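You operate a simulated robot arm through the tools that you are given. There is no shell and no other tool. Be economical: measure what you need, move in short steps, check, and stop when the job is done.

You run a simulated two-armed robot. Do the job below in one go: nothing can be reset, and whatever is moved stays where it is left.

Task
Change the sink water: drain it, lift the white basket on to the black mat, refill to the green mark.
Fine: in that order; none over the brim.

It is judged by the outcome, as a careful person would: the job done as asked, and still so three seconds after it is handed in. It fails if anything else is knocked over, pushed out of place, dropped, spilled or broken.

Robot
Two 7-joint arms with two-finger parallel grippers on one trunk, on a base that drives. Base frame: it is fixed to the floor where the robot stands at the start and does not move with it; the origin is under the middle of the robot, x ahead of it, y to its left, z up. Readings come in mm, rad, newtons and seconds.
The left shoulder is at the start at [70, 134, 1226], the right one opposite. With the tool pointing down near the work surface each hand reaches from about 100 to 580 mm from the robot's upright axis, wherever it stands, measured 20 degrees to its own side. Places, roughly: black mat [800, -900, 800]; cold valve [900, 0, 900]; mat rinse valve [1200, -1000, 900]; plug lever [500, 0, 900]; sink [900, -500, 800]; spout [800, -200, 1000]; spout cap [900, -200, 1100]; well lever [1100, -1500, 800]. Payload 1.57 kg a hand.
The tool frame of a hand sits at the grasp point between the pads (the TCP): z along the fingers, y along the line on which they close. The tips reach 30 mm beyond it. The gripper opens to 80 mm. The fingers are 17 mm wide and 12 mm thick; the gripper's body (40 by 82 mm) begins 80 mm behind the TCP.
Orientation is that of the tool frame in the base frame, as a unit quaternion [x, y, z, w]. With the fingers straight down and closing along the base's y, the tool's x points along the base's -x, its y along +y and its z along -z.

Tools
- The arms move only by the tool play_rows. It takes "left_moves", "right_moves" or both (then of equal length, played together; a hand with none holds still); each is a list of rows, each a list of 7 numbers: the shift along the tool's x, y, z in mm, then the turn, a rotation vector about the tool's x, y, z in rad, then the gripper command, from -1 (fully open) to 1 (shut), values between in proportion. In form: [[tx, ty, tz, wx, wy, wz, fingers], ...]. A call has 1 to 20 rows; each row is the pose to reach, as a shift and turn from the pose commanded when the call began, along the tool's axes at that moment. A row lasts 0.2 s, in which the tool goes at most 50 mm and 0.15 rad; a call with a longer step from one row to the next is refused whole, and so is a gripper value outside its range. A pose out of reach is approached as far as the arm can. The call stops where the force on the tool passes 40 N (or 10 N more than at its start, if that is more) or the arm is blocked; 0.2 s more then pass. The fingers move at their own pace (about 153 mm/s each) and stop on an object; they squeeze with about 38 N. The grip force told is the motor's: it shows also when the fingers shut on nothing. Time passes only in rows, and 0.2 s behind the last, so rows that repeat a pose let the fingers close. The reply holds the time, the measured pose of the TCP, the force on the tool along the base axes, the opening and the grip force, in the units named above and with some noise, with the torque about the TCP (base axes, N m) and any sound that the robot's microphone picked up.
- Cameras (640 x 400 px; columns grow to the right, rows downward): "scene" is now at [131.5, -11, 1439.2]; the picture's right is [-0.14, -0.99, 0.00], its down [-0.70, 0.10, -0.71] and it looks along [0.70, -0.10, -0.70] (base axes); focal length 259 px, centre (320, 200). "left" rides on the left gripper at [72, 7, -122] in its tool frame; the picture's right is [-0.09, 1.00, 0.00], its down [-0.84, -0.08, -0.54] and it looks along [-0.54, -0.05, 0.84] (tool axes); focal length 238 px, centre (320, 200). "right" rides on the right gripper at [72, -7, -122] in its tool frame; the picture's right is [0.09, 1.00, 0.00], its down [-0.84, 0.08, -0.54] and it looks along [-0.54, 0.05, 0.84] (tool axes); focal length 238 px, centre (320, 200). There is no depth. A picture from a camera that has moved, and an enlarged one, comes with that camera's place and axes in the base frame and with its lens.
- snapshot(camera): a new picture of that camera. The clock stands still meanwhile.
- raise_lower(by): slides the trunk up (or, below 0, down) by that many mm; the arms and the scene camera ride with it, the base frame stays. It gives what a move gives, with no picture.
- roll_base(legs): drives the robot by 1 to 6 legs, each [ahead, left, turn to the left] in mm, mm and rad, along the robot's own axes; the way and the turn of a leg run together, so that a leg with both is an arc; at most 1500 mm and 3.142 rad a leg. The arms and the cameras ride along, it lands a little off, and it stops where it bumps. It gives what a move gives.
- aim_head(pan, tilt): turns the head with the scene camera to pan (to the left, within 1.501 rad either way) and tilt (down, from -0.506 to 1.204), counted from straight ahead of the robot. It gives what a move gives.
- inspect(camera, box): a new picture of the part [left, top, right, bottom] of that camera's present view, enlarged. The clock stands still meanwhile.
- close_job(): hands the job in; it is judged then, once.

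Go step by step. Nothing tells you exact positions but the pictures and the camera data: compare them with the known pose of the tool, close in by small moves and look again before you grip or let go. The budget is 120 turns and 88 pictures, counting those below and the enlarged ones. Unless the task says otherwise, let go and move clear before handing in, and close with one line.

The tools are called after "Emit:" as name(argument=value, ...) on one line, values as JSON. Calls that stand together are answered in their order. play_rows: Moves the arms, as the interface text tells. Its arguments: {"type":"object","properties":{"left_moves":{"type":"array"},"right_moves":{"type":"array"}},"required":[]} The other tools are called the same way: raise_lower (by) slides the trunk up or down; roll_base (legs) drives the base; aim_head (pan, tilt) turns the head that bears the scene camera; snapshot (camera) takes a picture; inspect (camera, box) takes an enlarged picture of a part of a camera's view; close_job () hands the job in.

At the start:

```text
time_s: 0.0
left_ee_pos: [426.5, 140.9, 1206.9]
left_tool_rot: [-0.001, 1.0, 0.0, 0.0]
left_wrist_force: [0.1, -0.5, 0.4]
left_torque: [0.01, -0.03, 0.02]
left_width: 80.0
left_finger_force: 0.1
right_ee_pos: [404.8, -272.1, 1218.8]
right_tool_rot: [0.0, 1.0, 0.0, 0.0]
right_wrist_force: [-1.0, -0.1, 0.4]
right_torque: [-0.01, -0.01, 0.0]
right_width: 80.0
right_finger_force: 0.1
trunk travel left (down, up): [-800.0, 140.0]
robot x, y, heading: [-1.2, 3.6, 0.001]
head pan, tilt: [-0.14, 0.782]
```

scene: 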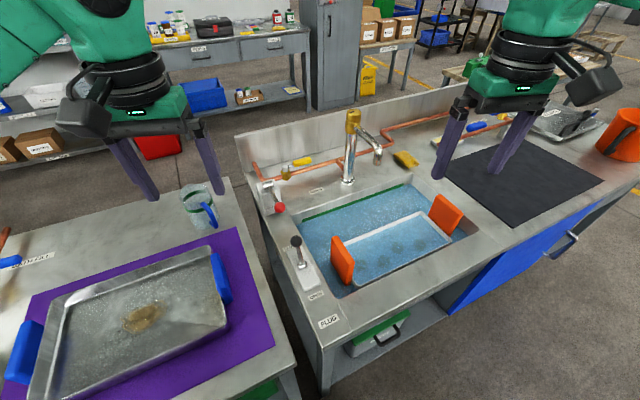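
right: 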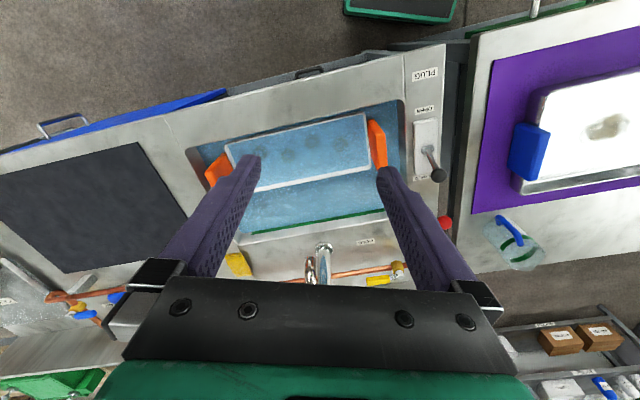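
left: 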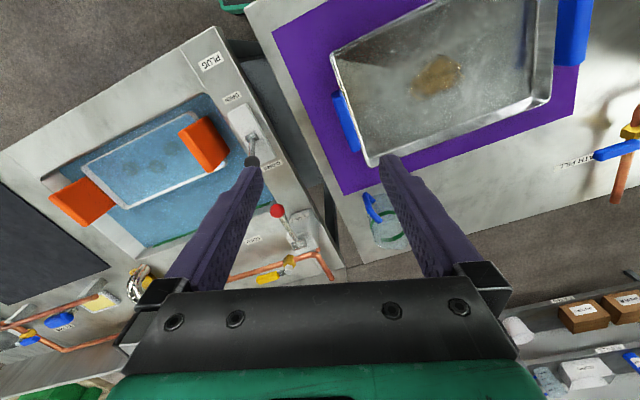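

The sink holds water with a white basket with two orange handles; a plug lever sits near its left end, a red-handled cold valve behind it, and a black mat to the right. I look closer at the fittings before moving.

Emit:
inspect(camera="scene", box=[230, 90, 430, 215])

Emit:
inspect(camera="scene", box=[260, 180, 480, 330])

Emit:
inspect(camera="scene", box=[400, 70, 640, 220])

```text
3.20 times, centred on (330, 152) of scene
camera zoom: at [131.5, -11.0, 1439.2], right [-0.14, -0.99, 0.0], down [-0.7, 0.1, -0.71], along [0.7, -0.1, -0.7], focal length 830 px, centre (288, 352)
```

zoom: 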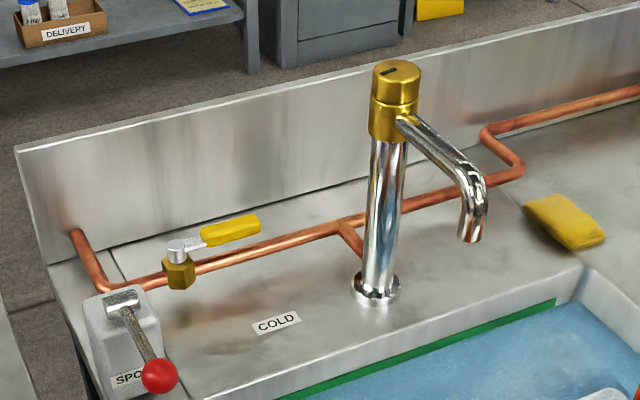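

```text
2.67 times, centred on (370, 255) of scene
camera zoom: at [131.5, -11.0, 1439.2], right [-0.14, -0.99, 0.0], down [-0.7, 0.1, -0.71], along [0.7, -0.1, -0.7], focal length 692 px, centre (187, 53)
```

zoom: 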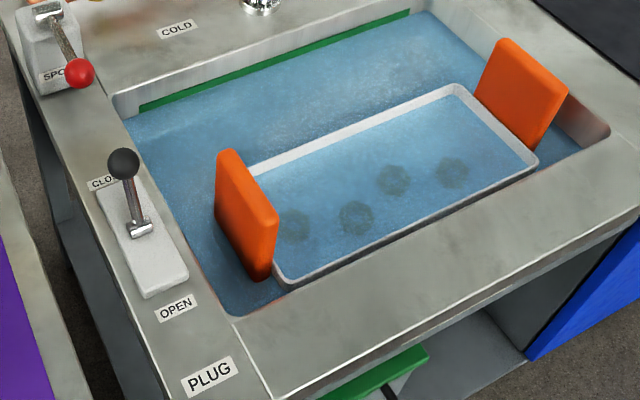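

```text
2.67 times, centred on (520, 145) of scene
camera zoom: at [131.5, -11.0, 1439.2], right [-0.14, -0.99, 0.0], down [-0.7, 0.1, -0.71], along [0.7, -0.1, -0.7], focal length 692 px, centre (-213, 347)
```

zoom: 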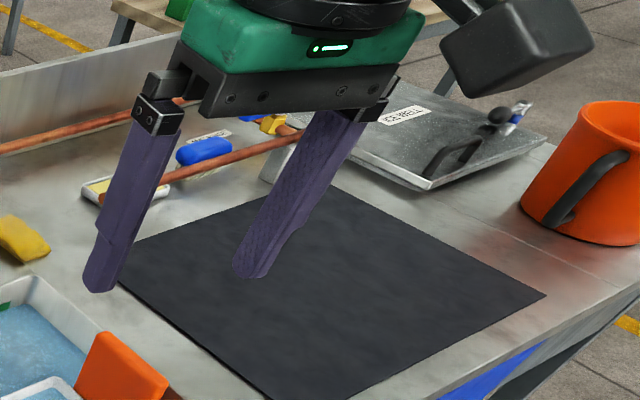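

The counter is turned about 0.31 rad left of me, top near z 800: sink centre about (616,-306), mat centre about (790,-893). I turn the head towards the fittings for a closer look.

Emit:
inspect(camera="scene", box=[245, 130, 325, 220])

Emit:
inspect(camera="scene", box=[330, 100, 400, 195])

Emit:
inspect(camera="right", box=[220, 180, 470, 300])

```text
4.44 times, centred on (285, 175) of scene
camera zoom: at [131.5, -11.0, 1439.2], right [-0.14, -0.99, 0.0], down [-0.7, 0.1, -0.71], along [0.7, -0.1, -0.7], focal length 1153 px, centre (476, 311)
```

zoom: 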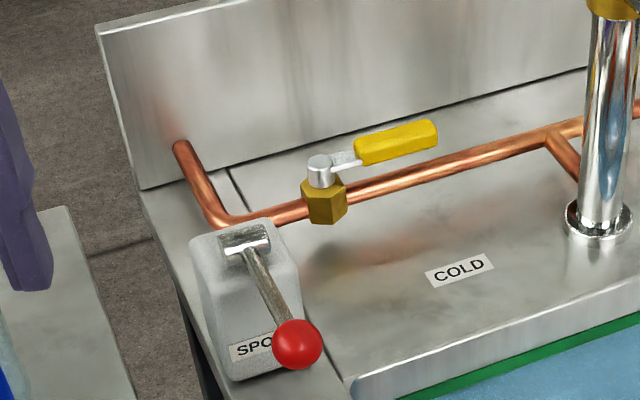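

```text
4.21 times, centred on (365, 148) of scene
camera zoom: at [131.5, -11.0, 1439.2], right [-0.14, -0.99, 0.0], down [-0.7, 0.1, -0.71], along [0.7, -0.1, -0.7], focal length 1092 px, centre (130, 421)
```

zoom: 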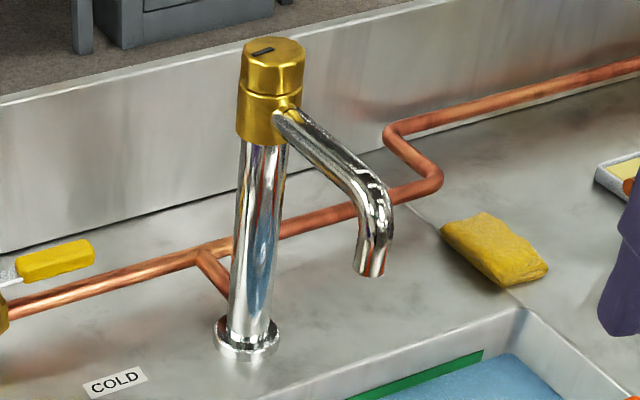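

```text
2.56 times, centred on (345, 240) of right
camera zoom: at [332.9, -278.9, 1339.3], right [-0.09, 1.0, 0.0], down [0.84, 0.08, 0.54], along [0.54, 0.05, -0.84], focal length 610 px, centre (256, 98)
```

zoom: 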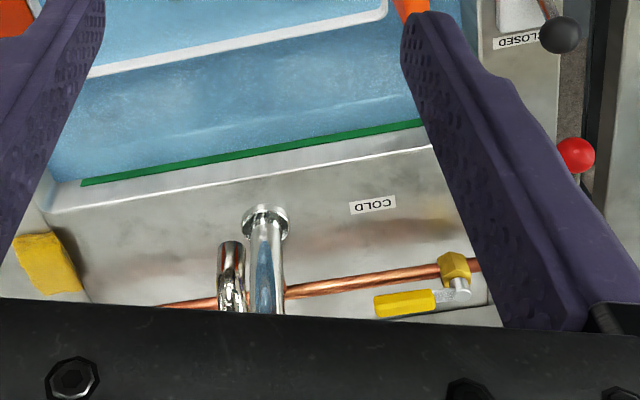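

The yellow handle is the cold valve, the red-knobbed "SPO…" lever is another control, and the spout tip is about (717,-263,970), over the sink. I drive round to face the sink squarely and look again.

Emit:
roll_base(legs=[[-60, -366, 0], [0, 0, 0.3], [160, -54, 0]])

Emit:
aim_head(pan=0.1, tilt=0.8)

Emit:
snapshot(camera="scene")

```text
time_s: 4.4
left_ee_pos: [470.2, -113.1, 1208.6]
left_tool_rot: [-0.149, 0.989, -0.001, 0.001]
left_wrist_force: [0.2, -0.2, 0.8]
left_torque: [0.01, -0.06, 0.0]
left_width: 79.8
left_finger_force: 0.0
right_ee_pos: [571.1, -513.9, 1219.5]
right_tool_rot: [-0.148, 0.989, 0.0, 0.002]
right_wrist_force: [-0.8, -0.1, 0.7]
right_torque: [-0.01, -0.02, 0.02]
right_width: 80.1
right_finger_force: 0.1
trunk travel left (down, up): [-800.0, 140.0]
robot x, y, heading: [103.7, -373.9, 0.291]
head pan, tilt: [-0.14, 0.782]
```

```text
time_s: 5.2
left_ee_pos: [474.7, -114.1, 1207.1]
left_tool_rot: [-0.149, 0.989, 0.0, -0.001]
left_wrist_force: [-0.2, -0.3, 1.0]
left_torque: [0.0, 0.02, -0.01]
left_width: 80.0
left_finger_force: 0.1
right_ee_pos: [574.1, -514.8, 1218.3]
right_tool_rot: [-0.147, 0.989, 0.0, -0.001]
right_wrist_force: [0.3, -0.2, 0.7]
right_torque: [0.0, 0.0, 0.0]
right_width: 80.1
right_finger_force: 0.0
trunk travel left (down, up): [-800.0, 140.0]
robot x, y, heading: [107.2, -374.0, 0.299]
head pan, tilt: [0.099, 0.799]
```

```text
78 pictures are left
camera scene: at [230.6, -326.9, 1437.7], right [0.39, -0.92, 0.0], down [-0.66, -0.28, -0.7], along [0.64, 0.27, -0.72], focal length 259 px, centre (320, 200)
```

scene: 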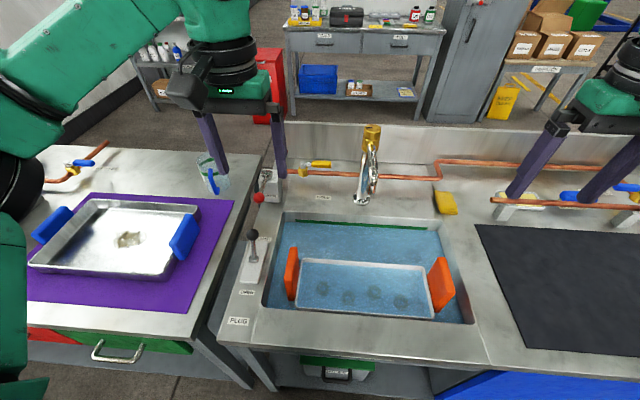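

The robot now faces the counter. I zoom on the valves, the spout and the basket from here.

Emit:
inspect(camera="scene", box=[230, 110, 390, 210])

Emit:
inspect(camera="scene", box=[220, 200, 480, 360])

Emit:
inspect(camera="scene", box=[430, 140, 640, 240])

```text
4.00 times, centred on (310, 160) of scene
camera zoom: at [230.6, -326.9, 1437.7], right [0.39, -0.92, 0.0], down [-0.66, -0.28, -0.7], along [0.64, 0.27, -0.72], focal length 1038 px, centre (360, 360)
```

zoom: 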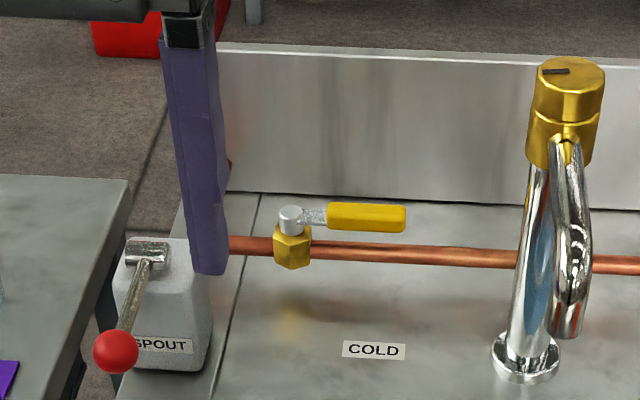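

```text
2.46 times, centred on (350, 280) of scene
camera zoom: at [230.6, -326.9, 1437.7], right [0.39, -0.92, 0.0], down [-0.66, -0.28, -0.7], along [0.64, 0.27, -0.72], focal length 638 px, centre (246, 3)
```

zoom: 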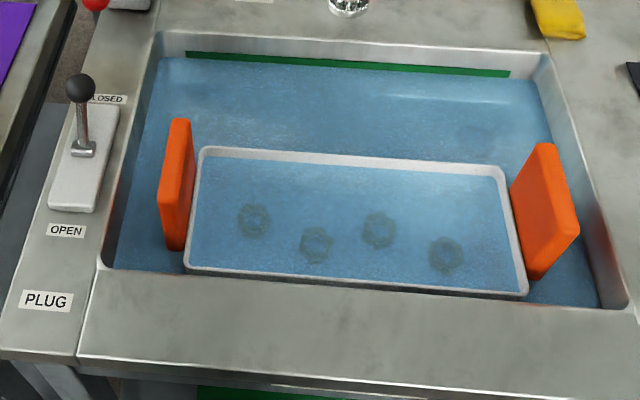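

```text
3.05 times, centred on (535, 190) of scene
camera zoom: at [230.6, -326.9, 1437.7], right [0.39, -0.92, 0.0], down [-0.66, -0.28, -0.7], along [0.64, 0.27, -0.72], focal length 791 px, centre (-335, 230)
```

zoom: 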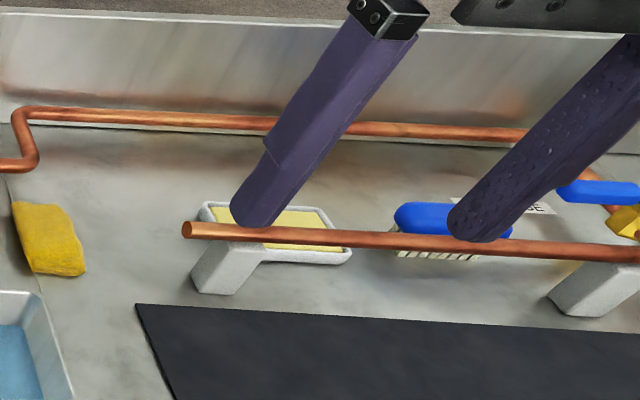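

The plug knob triangulates to about (541,-5,886), leaning to CLOSED; pulling it toward me opens the drain. I check how much floor room is left before driving closer.

Emit:
aim_head(pan=0.0, tilt=1.2)

Emit:
snapshot(camera="scene")

```text
time_s: 6.0
left_ee_pos: [475.2, -113.9, 1207.8]
left_tool_rot: [-0.149, 0.989, 0.001, 0.0]
left_wrist_force: [0.1, -0.6, -0.3]
left_torque: [0.02, -0.02, 0.0]
left_width: 80.0
left_finger_force: 0.0
right_ee_pos: [572.8, -512.9, 1218.4]
right_tool_rot: [-0.147, 0.989, 0.0, 0.0]
right_wrist_force: [-0.2, 0.2, -0.2]
right_torque: [-0.01, -0.01, 0.0]
right_width: 80.3
right_finger_force: 0.0
trunk travel left (down, up): [-800.0, 140.0]
robot x, y, heading: [104.5, -377.5, 0.298]
head pan, tilt: [0.0, 1.201]
```

```text
74 pictures are left
camera scene: at [209.0, -341.5, 1410.0], right [0.29, -0.96, 0.0], down [-0.89, -0.27, -0.36], along [0.35, 0.11, -0.93], focal length 259 px, centre (320, 200)
```

scene: 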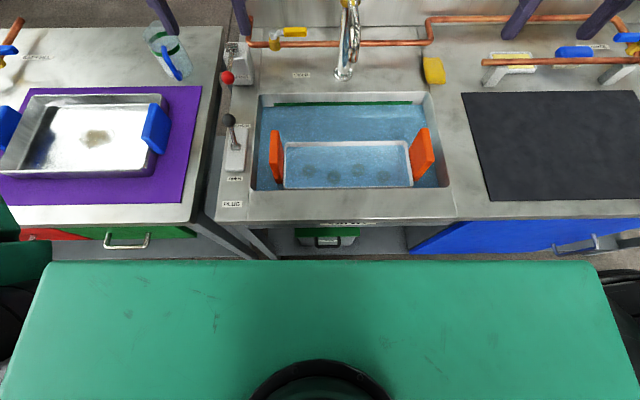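

Heading matches the counter. I edge ahead a little and lower the trunk for reach, then look at the hand positions.

Emit:
roll_base(legs=[[35, 0, 0]])

Emit:
raise_lower(by=-90)

```text
time_s: 6.9
left_ee_pos: [500.9, -105.4, 1210.3]
left_tool_rot: [-0.148, 0.989, 0.0, 0.004]
left_wrist_force: [-0.8, -0.2, 0.5]
left_torque: [0.05, -0.06, -0.03]
left_width: 80.0
left_finger_force: 0.1
right_ee_pos: [600.4, -506.0, 1221.3]
right_tool_rot: [-0.147, 0.989, 0.001, 0.003]
right_wrist_force: [-0.7, -0.9, 0.2]
right_torque: [0.0, -0.08, -0.01]
right_width: 79.9
right_finger_force: 0.0
trunk travel left (down, up): [-800.0, 140.0]
robot x, y, heading: [137.6, -362.0, 0.296]
head pan, tilt: [0.0, 1.201]
```

```text
time_s: 8.1
left_ee_pos: [506.4, -104.0, 1116.4]
left_tool_rot: [-0.147, 0.989, 0.0, 0.0]
left_wrist_force: [-0.3, -0.3, 0.3]
left_torque: [0.05, -0.01, -0.03]
left_width: 80.2
left_finger_force: 0.0
right_ee_pos: [604.9, -505.3, 1129.2]
right_tool_rot: [-0.147, 0.989, 0.0, 0.001]
right_wrist_force: [-0.5, 0.0, 0.3]
right_torque: [0.0, -0.03, 0.04]
right_width: 80.1
right_finger_force: 0.1
trunk travel left (down, up): [-710.0, 230.0]
robot x, y, heading: [138.8, -362.2, 0.296]
head pan, tilt: [0.0, 1.201]
```

Closing the left gripper and bringing it above and just beyond the plug knob, then checking.

Emit:
play_rows(left_moves=[[-35, 28, 0, 0, 0, 0, 1], [-70, 57, 0, 0, 0, 0, 1], [-104, 85, 0, 0, 0, 0, 1], [-104, 85, 45, 0, 0, 0, 1], [-104, 85, 90, 0, 0, 0, 1], [-104, 85, 135, 0, 0, 0, 1], [-104, 85, 160, 0, 0, 0, 1], [-104, 85, 160, 0, 0, 0, 1]])

Emit:
snapshot(camera="left")

Emit:
snapshot(camera="scene")

```text
time_s: 9.9
left_ee_pos: [581.2, 6.2, 957.2]
left_tool_rot: [-0.147, 0.989, 0.0, 0.001]
left_wrist_force: [0.6, -0.2, 0.5]
left_torque: [0.01, 0.0, 0.02]
left_width: 0.0
left_finger_force: 21.7
right_ee_pos: [606.3, -504.5, 1129.0]
right_tool_rot: [-0.147, 0.989, 0.0, 0.0]
right_wrist_force: [-0.3, -0.4, -0.1]
right_torque: [0.02, 0.0, 0.0]
right_width: 80.5
right_finger_force: 0.1
trunk travel left (down, up): [-710.0, 230.0]
robot x, y, heading: [136.1, -362.8, 0.298]
head pan, tilt: [0.0, 1.201]
```

```text
73 pictures are left
camera left: at [511.1, -7.9, 1078.4], right [-0.2, 0.98, 0.0], down [0.82, 0.17, 0.54], along [0.53, 0.11, -0.84], focal length 238 px, centre (320, 200)
```

left: 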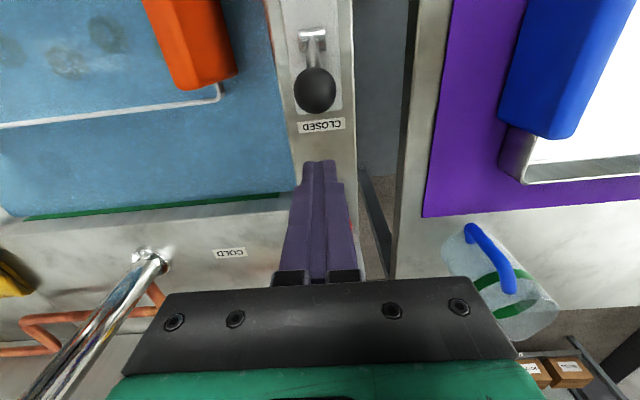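

```text
72 pictures are left
camera scene: at [241.7, -331.8, 1320.0], right [0.29, -0.96, 0.0], down [-0.89, -0.27, -0.36], along [0.35, 0.11, -0.93], focal length 259 px, centre (320, 200)
```

scene: 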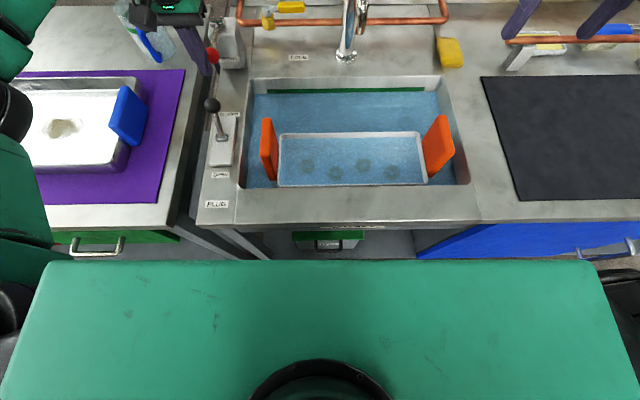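

The closed fingers are right behind the knob (44 mm beyond it). I lower and pull it toward me.

Emit:
play_rows(left_moves=[[0, 0, 40, 0, 0, 0, 1], [0, 0, 76, 0, 0, 0, 1], [10, 0, 76, 0, 0, 0, 1], [20, 0, 76, 0, 0, 0, 1], [30, 0, 76, 0, 0, 0, 1], [40, 0, 76, 0, 0, 0, 1], [50, 0, 76, 0, 0, 0, 1], [60, 0, 76, 0, 0, 0, 1], [70, 0, 76, 0, 0, 0, 1], [80, 0, 76, 0, 0, 0, 1], [90, 0, 76, 0, 0, 0, 1], [97, 0, 76, 0, 0, 0, 1]])

Emit:
snapshot(camera="scene")

```text
time_s: 12.4
left_ee_pos: [503.9, -14.4, 885.9]
left_tool_rot: [-0.15, 0.988, 0.0, 0.017]
left_wrist_force: [18.0, 5.8, 2.3]
left_torque: [0.23, -0.56, 0.03]
left_width: 0.2
left_finger_force: 21.4
right_ee_pos: [608.3, -503.8, 1127.8]
right_tool_rot: [-0.147, 0.989, 0.0, 0.0]
right_wrist_force: [-0.5, 0.3, -0.3]
right_torque: [0.0, -0.04, -0.01]
right_width: 80.1
right_finger_force: 0.1
trunk travel left (down, up): [-710.0, 230.0]
robot x, y, heading: [139.5, -362.2, 0.295]
head pan, tilt: [0.0, 1.201]
stopped in row 12 (left hand): the force on the tool passed its limit at 46 N (the readings are from after the stop); the commanded pose is now the measured one
```

```text
71 pictures are left
camera scene: at [244.2, -330.8, 1319.7], right [0.29, -0.96, 0.0], down [-0.89, -0.27, -0.36], along [0.35, 0.1, -0.93], focal length 259 px, centre (320, 200)
```

scene: 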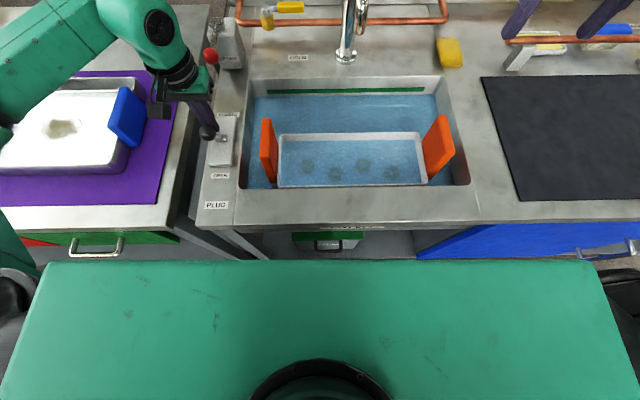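

The lever has moved to its end stop toward OPEN. I back off, lift the hand clear, and watch the water.

Emit:
play_rows(left_moves=[[-15, 0, 0, 0, 0, 0, 1], [-15, 0, -45, 0, 0, 0, 1], [-15, 0, -90, 0, 0, 0, 1], [-15, 0, -135, 0, 0, 0, 1], [-15, 0, -180, 0, 0, 0, 1], [5, 0, -220, 0, 0, 0, -1], [45, 0, -230, 0, 0, 0, -1], [85, 0, -230, 0, 0, 0, -1], [85, 0, -230, 0, 0, 0, -1], [85, 0, -230, 0, 0, 0, -1], [85, 0, -230, 0, 0, 0, -1], [85, 0, -230, 0, 0, 0, -1]])

Emit:
inspect(camera="scene", box=[190, 60, 480, 240])

```text
time_s: 15.0
left_ee_pos: [412.8, -41.0, 1115.2]
left_tool_rot: [-0.149, 0.989, 0.0, 0.012]
left_wrist_force: [0.0, -0.2, -0.3]
left_torque: [-0.01, 0.0, -0.01]
left_width: 80.1
left_finger_force: 0.0
right_ee_pos: [607.0, -504.9, 1129.0]
right_tool_rot: [-0.148, 0.989, -0.001, 0.0]
right_wrist_force: [-0.3, 0.4, -0.3]
right_torque: [0.01, 0.03, 0.01]
right_width: 80.0
right_finger_force: 0.0
trunk travel left (down, up): [-710.0, 230.0]
robot x, y, heading: [141.9, -361.1, 0.295]
head pan, tilt: [0.0, 1.201]
```

```text
2.21 times, centred on (335, 150) of scene
camera zoom: at [242.8, -331.4, 1320.0], right [0.29, -0.96, 0.0], down [-0.89, -0.27, -0.36], along [0.35, 0.11, -0.93], focal length 572 px, centre (287, 310)
```

zoom: 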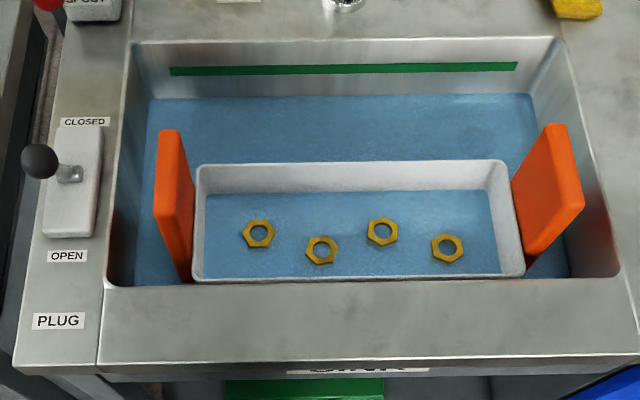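

The sink is draining; the basket holds four brass nuts. While it drains, I look closely at the two orange handles.

Emit:
inspect(camera="scene", box=[240, 100, 300, 200])

Emit:
inspect(camera="scene", box=[400, 100, 480, 200])

Emit:
snapshot(camera="right")

Emit:
snapshot(camera="left")

```text
4.00 times, centred on (270, 150) of scene
camera zoom: at [242.8, -331.4, 1320.0], right [0.29, -0.96, 0.0], down [-0.89, -0.27, -0.36], along [0.35, 0.11, -0.93], focal length 1038 px, centre (520, 400)
```

zoom: 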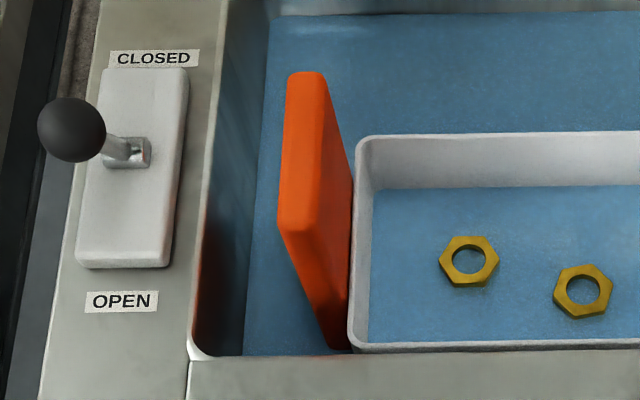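

```text
4.00 times, centred on (440, 150) of scene
camera zoom: at [242.8, -331.4, 1320.0], right [0.29, -0.96, 0.0], down [-0.89, -0.27, -0.36], along [0.35, 0.11, -0.93], focal length 1038 px, centre (-160, 400)
```

zoom: 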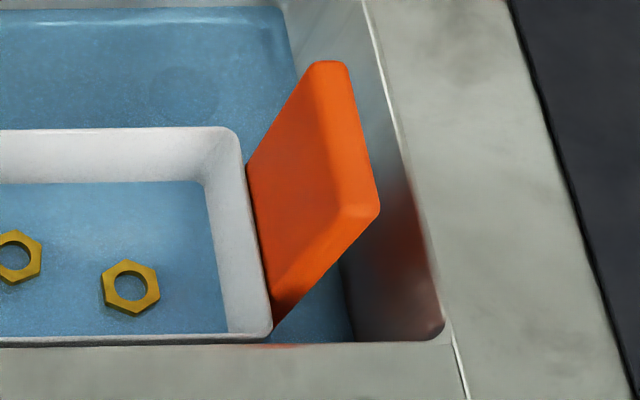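

```text
67 pictures are left
camera right: at [540.2, -532.5, 1249.4], right [-0.38, 0.93, 0.0], down [0.78, 0.32, 0.54], along [0.5, 0.21, -0.84], focal length 238 px, centre (320, 200)
```

right: 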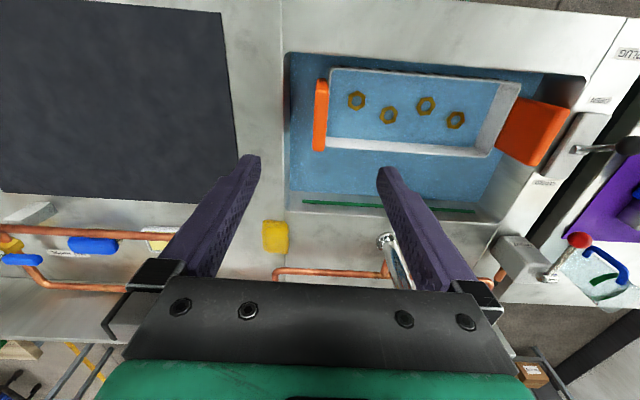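

```text
66 pictures are left
camera left: at [340.0, -56.7, 1232.4], right [-0.21, 0.98, 0.0], down [0.81, 0.17, 0.56], along [0.55, 0.11, -0.83], focal length 238 px, centre (320, 200)
```

left: 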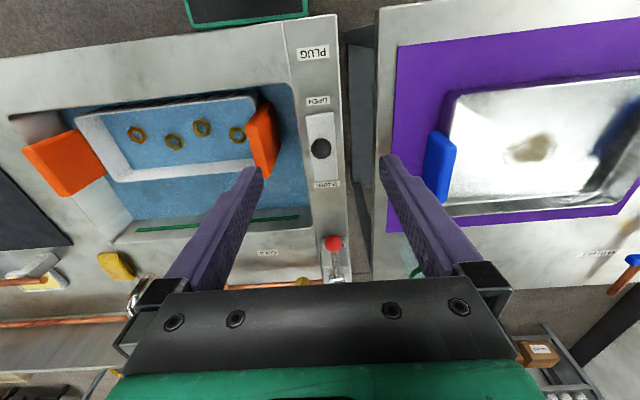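

Handle tops are at about (510,-131,865) left and (628,-488,865) right, vertical plates whose thickness runs along my left-right axis. I shift the base right 75 mm to centre on the basket and turn the right hand square.

Emit:
roll_base(legs=[[0, -75, 0]])

Emit:
inspect(camera="scene", box=[160, 60, 450, 240])

```text
time_s: 16.1
left_ee_pos: [434.5, -110.7, 1112.1]
left_tool_rot: [-0.15, 0.989, -0.002, 0.012]
left_wrist_force: [-1.2, 0.7, -0.7]
left_torque: [-0.01, -0.04, -0.02]
left_width: 80.1
left_finger_force: 0.1
right_ee_pos: [627.6, -572.8, 1129.8]
right_tool_rot: [-0.148, 0.989, -0.001, 0.0]
right_wrist_force: [0.2, 0.2, -0.2]
right_torque: [-0.03, -0.02, 0.0]
right_width: 79.9
right_finger_force: 0.1
trunk travel left (down, up): [-710.0, 230.0]
robot x, y, heading: [160.8, -435.4, 0.299]
head pan, tilt: [0.0, 1.201]
```

```text
2.21 times, centred on (305, 150) of scene
camera zoom: at [263.2, -399.7, 1320.0], right [0.29, -0.96, 0.0], down [-0.89, -0.27, -0.36], along [0.35, 0.1, -0.93], focal length 572 px, centre (353, 310)
```

zoom: 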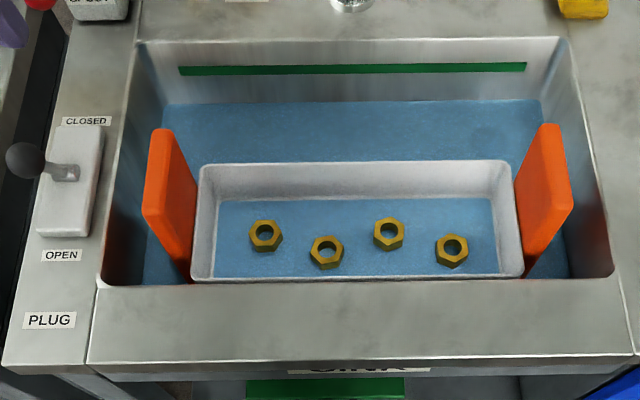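

Draining goes on, and the drain lever rests at open. I bring both hands, partly opened, to just above the two handles.

Emit:
play_rows(left_moves=[[-33, -21, 0, -0.008, 0.023, 0, -0.3], [-66, -42, 0, -0.008, 0.023, 0, -0.3], [-66, -42, 45, -0.008, 0.023, 0, -0.3], [-66, -42, 90, -0.008, 0.023, 0, -0.3], [-66, -42, 135, -0.008, 0.023, 0, -0.3], [-66, -42, 182, -0.008, 0.023, 0, -0.3], [-66, -42, 182, -0.008, 0.023, 0, -0.3]], right_moves=[[-12, 40, 0, 0, 0, 0, -0.3], [-25, 81, 0, 0, 0, 0, -0.3], [-25, 81, 48, 0, 0, 0, -0.3], [-25, 81, 96, 0, 0, 0, -0.3], [-25, 81, 144, 0, 0, 0, -0.3], [-25, 81, 190, 0, 0, 0, -0.3], [-25, 81, 200, 0, 0, 0, -0.3]])

Emit:
snapshot(camera="left")

Emit:
snapshot(camera="right")

Emit:
snapshot(camera="scene")

```text
time_s: 17.7
left_ee_pos: [517.2, -131.3, 932.2]
left_tool_rot: [-0.151, 0.989, 0.001, 0.0]
left_wrist_force: [0.4, 0.0, -0.7]
left_torque: [0.01, 0.03, -0.01]
left_width: 51.8
left_finger_force: 0.0
right_ee_pos: [628.1, -491.2, 931.3]
right_tool_rot: [-0.148, 0.989, 0.0, 0.001]
right_wrist_force: [-0.8, 0.9, 0.6]
right_torque: [0.02, -0.01, -0.02]
right_width: 51.8
right_finger_force: 0.1
trunk travel left (down, up): [-710.0, 230.0]
robot x, y, heading: [164.9, -431.1, 0.295]
head pan, tilt: [0.0, 1.201]
```

```text
64 pictures are left
camera left: at [446.2, -146.4, 1051.9], right [-0.21, 0.98, 0.0], down [0.82, 0.17, 0.54], along [0.53, 0.12, -0.84], focal length 238 px, centre (320, 200)
```

left: 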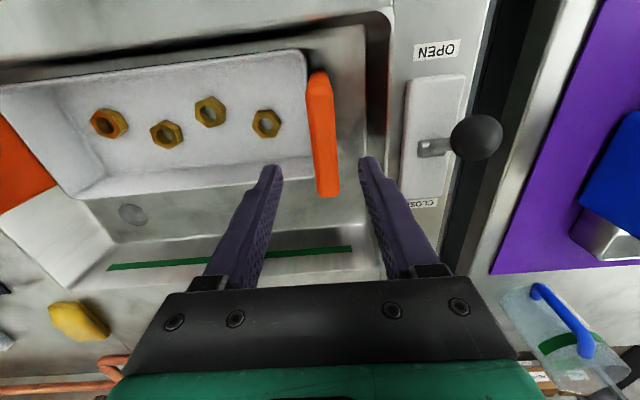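

```text
63 pictures are left
camera right: at [560.9, -518.5, 1050.9], right [-0.38, 0.93, 0.0], down [0.78, 0.32, 0.54], along [0.5, 0.21, -0.84], focal length 238 px, centre (320, 200)
```

right: 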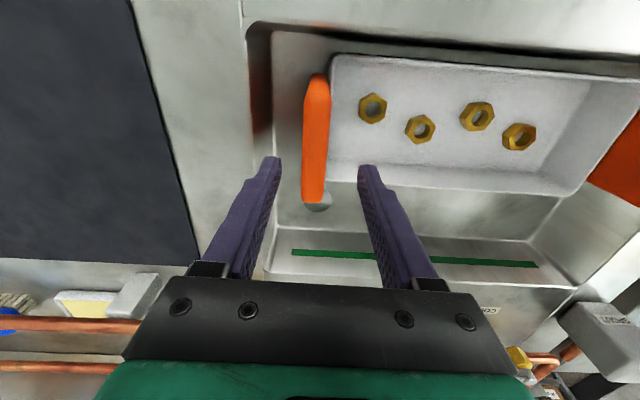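

```text
62 pictures are left
camera scene: at [264.0, -402.8, 1320.0], right [0.29, -0.96, 0.0], down [-0.89, -0.27, -0.36], along [0.35, 0.11, -0.93], focal length 259 px, centre (320, 200)
```

scene: 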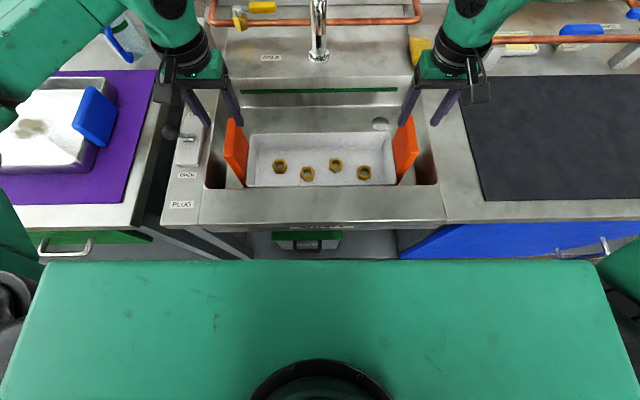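

The sink is empty (drain hole visible). The fingers straddle both handles within a few millimetres; I correct, lower and close both grippers.

Emit:
play_rows(left_moves=[[12, 5, 0, 0, 0, 0, -0.3], [12, 5, 40, 0, 0, 0, -0.3], [12, 5, 80, 0, 0, 0, -0.3], [12, 5, 80, 0, 0, 0, 0.2], [12, 5, 80, 0, 0, 0, 1], [12, 5, 80, 0, 0, 0, 1], [12, 5, 80, 0, 0, 0, 1]], right_moves=[[12, -4, 0, 0, 0, 0, -0.3], [12, -4, 40, 0, 0, 0, -0.3], [12, -4, 80, 0, 0, 0, -0.3], [12, -4, 80, 0, 0, 0, 0.2], [12, -4, 80, 0, 0, 0, 1], [12, -4, 80, 0, 0, 0, 1], [12, -4, 80, 0, 0, 0, 1]])

Emit:
snapshot(camera="left")

Emit:
snapshot(camera="right")

```text
time_s: 19.3
left_ee_pos: [502.5, -131.0, 853.9]
left_tool_rot: [-0.15, 0.989, 0.0, 0.0]
left_wrist_force: [9.3, -17.4, -0.1]
left_torque: [-0.28, 0.37, 0.7]
left_width: 21.9
left_finger_force: 35.3
right_ee_pos: [617.7, -497.2, 850.6]
right_tool_rot: [-0.148, 0.989, 0.001, 0.0]
right_wrist_force: [-9.6, 16.0, -0.4]
right_torque: [-0.07, -0.43, 0.75]
right_width: 22.1
right_finger_force: 35.1
trunk travel left (down, up): [-710.0, 230.0]
robot x, y, heading: [163.9, -432.6, 0.301]
head pan, tilt: [0.0, 1.201]
```

```text
61 pictures are left
camera left: at [431.9, -145.4, 974.6], right [-0.21, 0.98, 0.0], down [0.82, 0.17, 0.54], along [0.53, 0.11, -0.84], focal length 238 px, centre (320, 200)
```

left: 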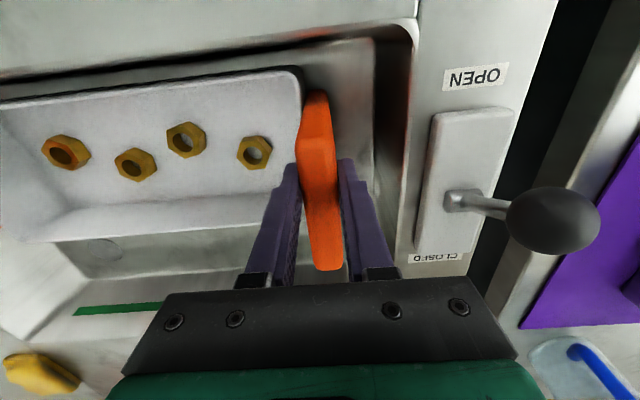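

```text
60 pictures are left
camera right: at [550.6, -525.6, 971.2], right [-0.38, 0.92, 0.0], down [0.78, 0.32, 0.54], along [0.5, 0.21, -0.84], focal length 238 px, centre (320, 200)
```

right: 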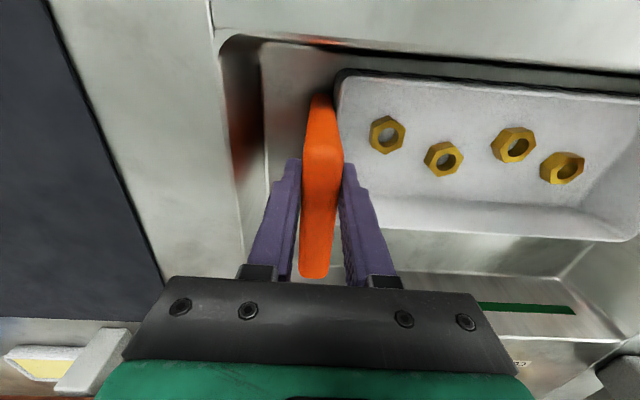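

Both handles are gripped (22 mm) with a bit of outward tension. I relax 2 mm inward per hand, then lift by the trunk a little to test.

Emit:
play_rows(left_moves=[[0, -2, 0, 0, 0, 0, 1], [0, -2, 0, 0, 0, 0, 1]], right_moves=[[0, 2, 0, 0, 0, 0, 1], [0, 2, 0, 0, 0, 0, 1]])

Emit:
raise_lower(by=40)

Emit:
snapshot(camera="scene")

```text
time_s: 19.9
left_ee_pos: [501.4, -130.2, 854.9]
left_tool_rot: [-0.151, 0.988, 0.002, 0.0]
left_wrist_force: [4.3, 0.5, -0.1]
left_torque: [-0.7, -0.45, 0.48]
left_width: 21.9
left_finger_force: 34.9
right_ee_pos: [618.3, -497.3, 849.7]
right_tool_rot: [-0.147, 0.989, 0.0, 0.001]
right_wrist_force: [-0.9, -0.6, 5.1]
right_torque: [0.16, 0.38, 0.51]
right_width: 21.8
right_finger_force: 35.3
trunk travel left (down, up): [-710.0, 230.0]
robot x, y, heading: [165.3, -432.5, 0.294]
head pan, tilt: [0.0, 1.201]
```

```text
time_s: 20.7
left_ee_pos: [504.2, -130.1, 892.8]
left_tool_rot: [-0.151, 0.989, 0.003, -0.001]
left_wrist_force: [-0.1, 10.4, -3.6]
left_torque: [-0.61, -0.2, 0.45]
left_width: 21.7
left_finger_force: 35.3
right_ee_pos: [618.4, -497.0, 889.8]
right_tool_rot: [-0.148, 0.989, -0.001, -0.001]
right_wrist_force: [-1.0, -9.6, -5.9]
right_torque: [0.24, 0.19, 0.61]
right_width: 21.9
right_finger_force: 34.7
trunk travel left (down, up): [-750.0, 190.0]
robot x, y, heading: [163.1, -433.8, 0.299]
head pan, tilt: [0.0, 1.201]
```

```text
59 pictures are left
camera scene: at [266.2, -402.1, 1359.8], right [0.29, -0.96, 0.0], down [-0.89, -0.27, -0.36], along [0.34, 0.11, -0.93], focal length 259 px, centre (320, 200)
```

scene: 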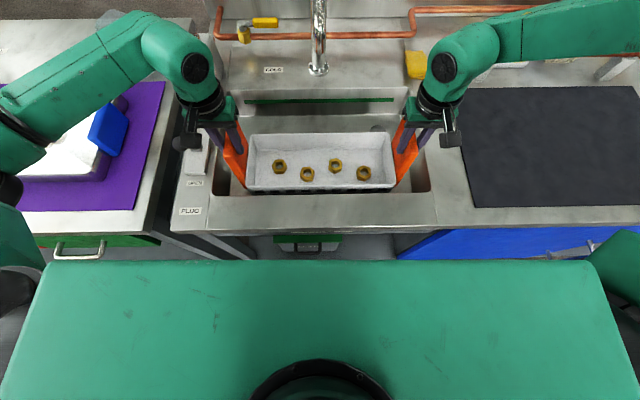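

The basket hangs level from both hands with about 1 kg. I lift it another 120 mm to clear the rim.

Emit:
raise_lower(by=120)

Emit:
snapshot(camera="scene")

Emit:
snapshot(camera="right")

```text
time_s: 22.2
left_ee_pos: [502.6, -131.0, 1013.8]
left_tool_rot: [-0.152, 0.988, 0.002, -0.001]
left_wrist_force: [-5.8, 23.9, -2.5]
left_torque: [-0.56, -0.23, 0.46]
left_width: 22.1
left_finger_force: 34.9
right_ee_pos: [618.3, -498.0, 1007.9]
right_tool_rot: [-0.148, 0.989, -0.001, -0.001]
right_wrist_force: [5.9, -23.9, -5.0]
right_torque: [0.21, 0.27, 0.53]
right_width: 22.0
right_finger_force: 34.3
trunk travel left (down, up): [-870.0, 70.0]
robot x, y, heading: [163.0, -433.3, 0.298]
head pan, tilt: [0.0, 1.201]
```

```text
58 pictures are left
camera scene: at [265.8, -402.2, 1479.8], right [0.29, -0.96, 0.0], down [-0.89, -0.27, -0.36], along [0.35, 0.11, -0.93], focal length 259 px, centre (320, 200)
```

scene: 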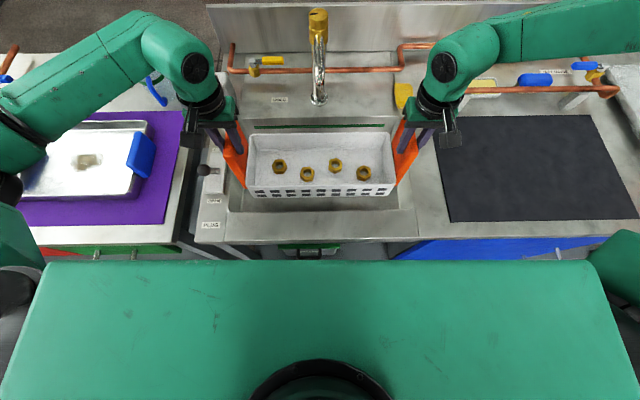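

```text
57 pictures are left
camera right: at [551.4, -524.7, 1130.0], right [-0.38, 0.93, 0.0], down [0.78, 0.32, 0.54], along [0.5, 0.2, -0.84], focal length 238 px, centre (320, 200)
```

right: 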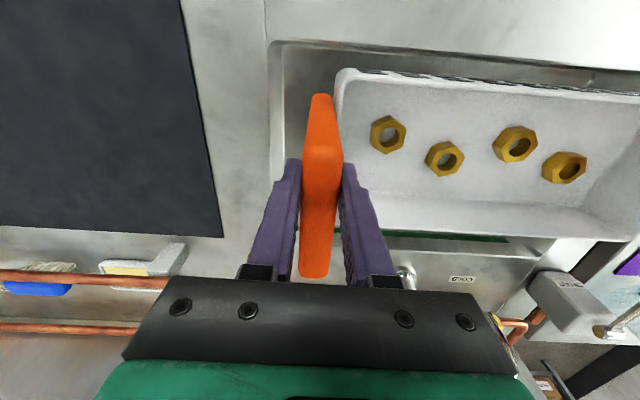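

The perforated basket is clear and level, nuts inside. I relax the squeeze slightly and drive right along the counter to the mat.

Emit:
play_rows(left_moves=[[0, 2, 0, 0, 0, 0, 1], [0, 2, 0, 0, 0, 0, 1]], right_moves=[[0, -1, 0, 0, 0, 0, 1], [0, -1, 0, 0, 0, 0, 1]])

Emit:
roll_base(legs=[[0, -300, 0]])

Emit:
snapshot(camera="scene")

```text
time_s: 22.8
left_ee_pos: [503.3, -129.8, 1013.3]
left_tool_rot: [-0.15, 0.989, 0.002, 0.0]
left_wrist_force: [0.1, 14.0, -2.1]
left_torque: [-0.18, -0.11, 0.54]
left_width: 21.8
left_finger_force: 34.6
right_ee_pos: [618.1, -496.1, 1009.1]
right_tool_rot: [-0.149, 0.989, 0.0, -0.001]
right_wrist_force: [1.0, -14.2, -5.1]
right_torque: [-0.29, 0.14, 0.72]
right_width: 21.9
right_finger_force: 34.9
trunk travel left (down, up): [-870.0, 70.0]
robot x, y, heading: [162.5, -433.4, 0.301]
head pan, tilt: [0.0, 1.201]
```

```text
time_s: 24.9
left_ee_pos: [590.0, -416.1, 1013.4]
left_tool_rot: [-0.149, 0.989, 0.0, -0.001]
left_wrist_force: [3.5, 0.1, -2.8]
left_torque: [-0.4, -0.24, 0.49]
left_width: 21.9
left_finger_force: 35.0
right_ee_pos: [705.0, -782.2, 1009.1]
right_tool_rot: [-0.147, 0.989, -0.001, 0.0]
right_wrist_force: [-3.3, 0.0, -7.2]
right_torque: [-0.26, 0.19, 0.56]
right_width: 21.6
right_finger_force: 35.3
trunk travel left (down, up): [-870.0, 70.0]
robot x, y, heading: [248.1, -721.0, 0.296]
head pan, tilt: [0.0, 1.201]
```

```text
56 pictures are left
camera scene: at [352.3, -687.2, 1479.9], right [0.29, -0.96, 0.0], down [-0.89, -0.27, -0.36], along [0.35, 0.1, -0.93], focal length 259 px, centre (320, 200)
```

scene: 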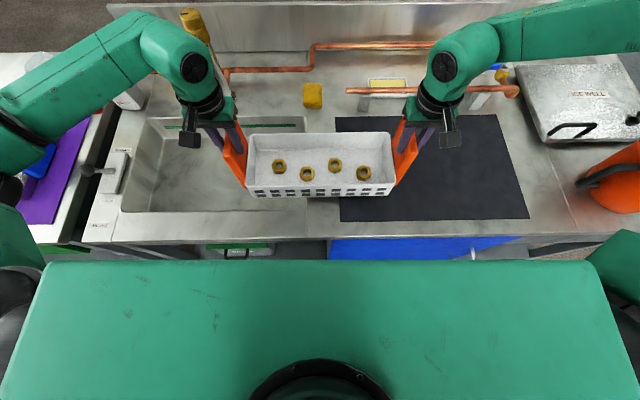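

Halfway; the mat's middle is about 313 mm further right and ~65 mm further ahead of the basket. I continue.

Emit:
roll_base(legs=[[0, -313, 0]])

Emit:
play_rows(left_moves=[[-15, 0, 0, 0, 0, 0, 1], [-30, 0, 0, 0, 0, 0, 1], [-45, 0, 0, 0, 0, 0, 1], [-58, 0, 0, 0, 0, 0, 1], [-58, 0, 0, 0, 0, 0, 1]], right_moves=[[-15, 0, 0, 0, 0, 0, 1], [-30, 0, 0, 0, 0, 0, 1], [-45, 0, 0, 0, 0, 0, 1], [-58, 0, 0, 0, 0, 0, 1], [-58, 0, 0, 0, 0, 0, 1]])

Emit:
snapshot(camera="scene")

Emit:
snapshot(camera="right")

```text
time_s: 26.9
left_ee_pos: [678.8, -710.7, 1012.9]
left_tool_rot: [-0.151, 0.988, 0.001, 0.0]
left_wrist_force: [2.5, -0.4, -2.7]
left_torque: [-0.25, -0.42, 0.5]
left_width: 21.9
left_finger_force: 34.9
right_ee_pos: [795.4, -1077.1, 1009.2]
right_tool_rot: [-0.149, 0.989, -0.001, -0.001]
right_wrist_force: [-2.8, 0.7, -5.7]
right_torque: [-0.31, 0.4, 0.49]
right_width: 22.1
right_finger_force: 35.0
trunk travel left (down, up): [-870.0, 70.0]
robot x, y, heading: [338.0, -1019.4, 0.297]
head pan, tilt: [0.0, 1.201]
```

```text
time_s: 28.1
left_ee_pos: [735.5, -695.2, 1013.4]
left_tool_rot: [-0.151, 0.988, 0.001, 0.0]
left_wrist_force: [3.6, -2.8, -1.6]
left_torque: [-0.7, 0.08, 0.56]
left_width: 22.0
left_finger_force: 34.8
right_ee_pos: [851.8, -1061.4, 1010.2]
right_tool_rot: [-0.149, 0.989, 0.0, -0.001]
right_wrist_force: [-4.9, 3.2, -6.9]
right_torque: [-0.18, -0.22, 0.67]
right_width: 21.8
right_finger_force: 34.6
trunk travel left (down, up): [-870.0, 70.0]
robot x, y, heading: [338.7, -1017.2, 0.299]
head pan, tilt: [0.0, 1.201]
```

```text
55 pictures are left
camera scene: at [443.0, -984.2, 1479.9], right [0.29, -0.96, 0.0], down [-0.89, -0.27, -0.36], along [0.35, 0.11, -0.93], focal length 259 px, centre (320, 200)
```

scene: 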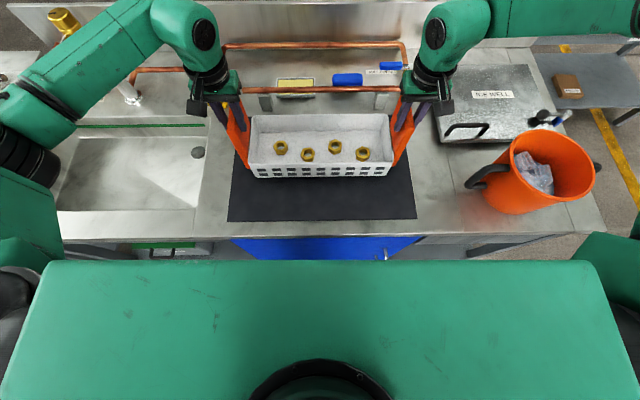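

```text
54 pictures are left
camera right: at [785.0, -1089.3, 1131.4], right [-0.38, 0.92, 0.0], down [0.78, 0.32, 0.54], along [0.5, 0.21, -0.84], focal length 238 px, centre (320, 200)
```

right: 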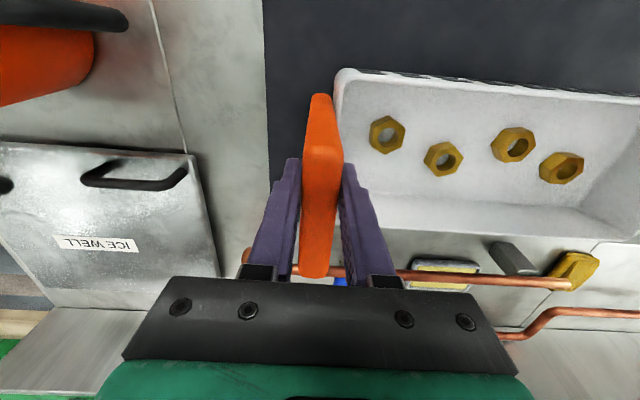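

The basket is centred over the mat. I lower most of the way by trunk, and check the gap.

Emit:
raise_lower(by=-25)

Emit:
inspect(camera="scene", box=[220, 90, 430, 230])

```text
time_s: 28.9
left_ee_pos: [735.9, -694.8, 987.7]
left_tool_rot: [-0.15, 0.989, 0.0, 0.0]
left_wrist_force: [4.2, -3.1, -1.4]
left_torque: [-0.4, -0.39, 0.41]
left_width: 21.7
left_finger_force: 34.9
right_ee_pos: [850.6, -1060.6, 984.9]
right_tool_rot: [-0.149, 0.989, 0.0, -0.001]
right_wrist_force: [-4.9, 3.6, -6.1]
right_torque: [-0.42, 0.34, 0.66]
right_width: 21.8
right_finger_force: 34.7
trunk travel left (down, up): [-845.0, 95.0]
robot x, y, heading: [341.7, -1021.1, 0.293]
head pan, tilt: [0.0, 1.201]
```

```text
2.86 times, centred on (325, 160) of scene
camera zoom: at [443.1, -984.6, 1454.8], right [0.29, -0.96, 0.0], down [-0.89, -0.27, -0.36], along [0.35, 0.11, -0.93], focal length 741 px, centre (306, 314)
```

zoom: 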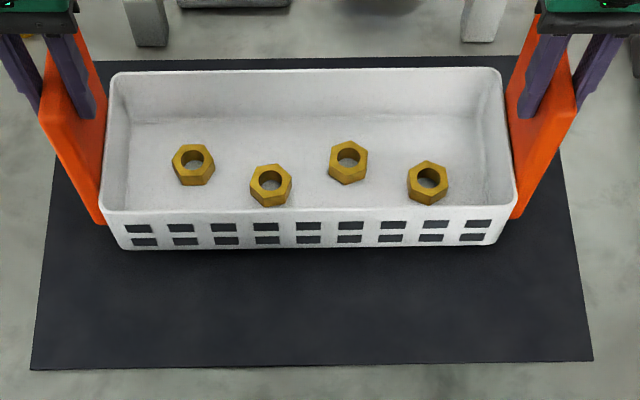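

Gap is still some centimetres. I lower with both hands in small steps until the mat takes the load.

Emit:
play_rows(left_moves=[[0, 0, 4, 0, 0, 0, 1], [0, 0, 8, 0, 0, 0, 1], [0, 0, 12, 0, 0, 0, 1], [0, 0, 15, 0, 0, 0, 1], [0, 0, 15, 0, 0, 0, 1]], right_moves=[[0, 0, 4, 0, 0, 0, 1], [0, 0, 8, 0, 0, 0, 1], [0, 0, 12, 0, 0, 0, 1], [0, 0, 15, 0, 0, 0, 1], [0, 0, 15, 0, 0, 0, 1]])

Emit:
inspect(camera="scene", box=[220, 90, 430, 230])

```text
time_s: 30.1
left_ee_pos: [735.8, -695.4, 972.8]
left_tool_rot: [-0.152, 0.988, 0.0, 0.0]
left_wrist_force: [4.3, -4.4, -0.7]
left_torque: [-0.76, -0.52, 0.41]
left_width: 21.5
left_finger_force: 35.5
right_ee_pos: [851.8, -1062.1, 970.7]
right_tool_rot: [-0.149, 0.989, 0.0, -0.001]
right_wrist_force: [-4.1, 3.7, -8.1]
right_torque: [-0.6, 0.26, 0.51]
right_width: 22.0
right_finger_force: 34.5
trunk travel left (down, up): [-845.0, 95.0]
robot x, y, heading: [343.0, -1014.5, 0.299]
head pan, tilt: [0.0, 1.201]
```

```text
2.86 times, centred on (325, 160) of scene
camera zoom: at [443.2, -984.5, 1454.8], right [0.29, -0.96, 0.0], down [-0.89, -0.27, -0.36], along [0.35, 0.11, -0.93], focal length 741 px, centre (306, 314)
```

zoom: 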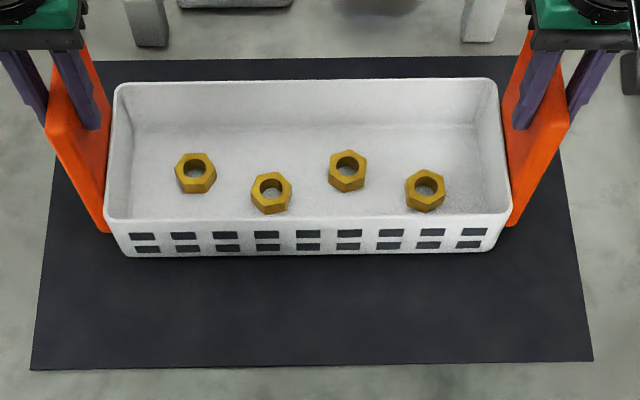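

Still hanging; continuing down in small steps with force check.

Emit:
play_rows(left_moves=[[0, 0, 4, 0, 0, 0, 1], [0, 0, 8, 0, 0, 0, 1], [0, 0, 12, 0, 0, 0, 1], [0, 0, 12, 0, 0, 0, 1]], right_moves=[[0, 0, 4, 0, 0, 0, 1], [0, 0, 8, 0, 0, 0, 1], [0, 0, 12, 0, 0, 0, 1], [0, 0, 12, 0, 0, 0, 1]])

```text
time_s: 31.1
left_ee_pos: [733.7, -695.5, 964.9]
left_tool_rot: [-0.152, 0.988, 0.002, 0.003]
left_wrist_force: [7.9, 2.2, 23.4]
left_torque: [-0.45, -0.26, 0.65]
left_width: 22.4
left_finger_force: 34.6
right_ee_pos: [850.3, -1061.3, 963.9]
right_tool_rot: [-0.149, 0.989, 0.002, 0.006]
right_wrist_force: [9.4, 4.6, 22.0]
right_torque: [-1.05, -0.59, 0.6]
right_width: 22.3
right_finger_force: 35.6
trunk travel left (down, up): [-845.0, 95.0]
robot x, y, heading: [341.1, -1016.9, 0.301]
head pan, tilt: [0.0, 1.201]
```

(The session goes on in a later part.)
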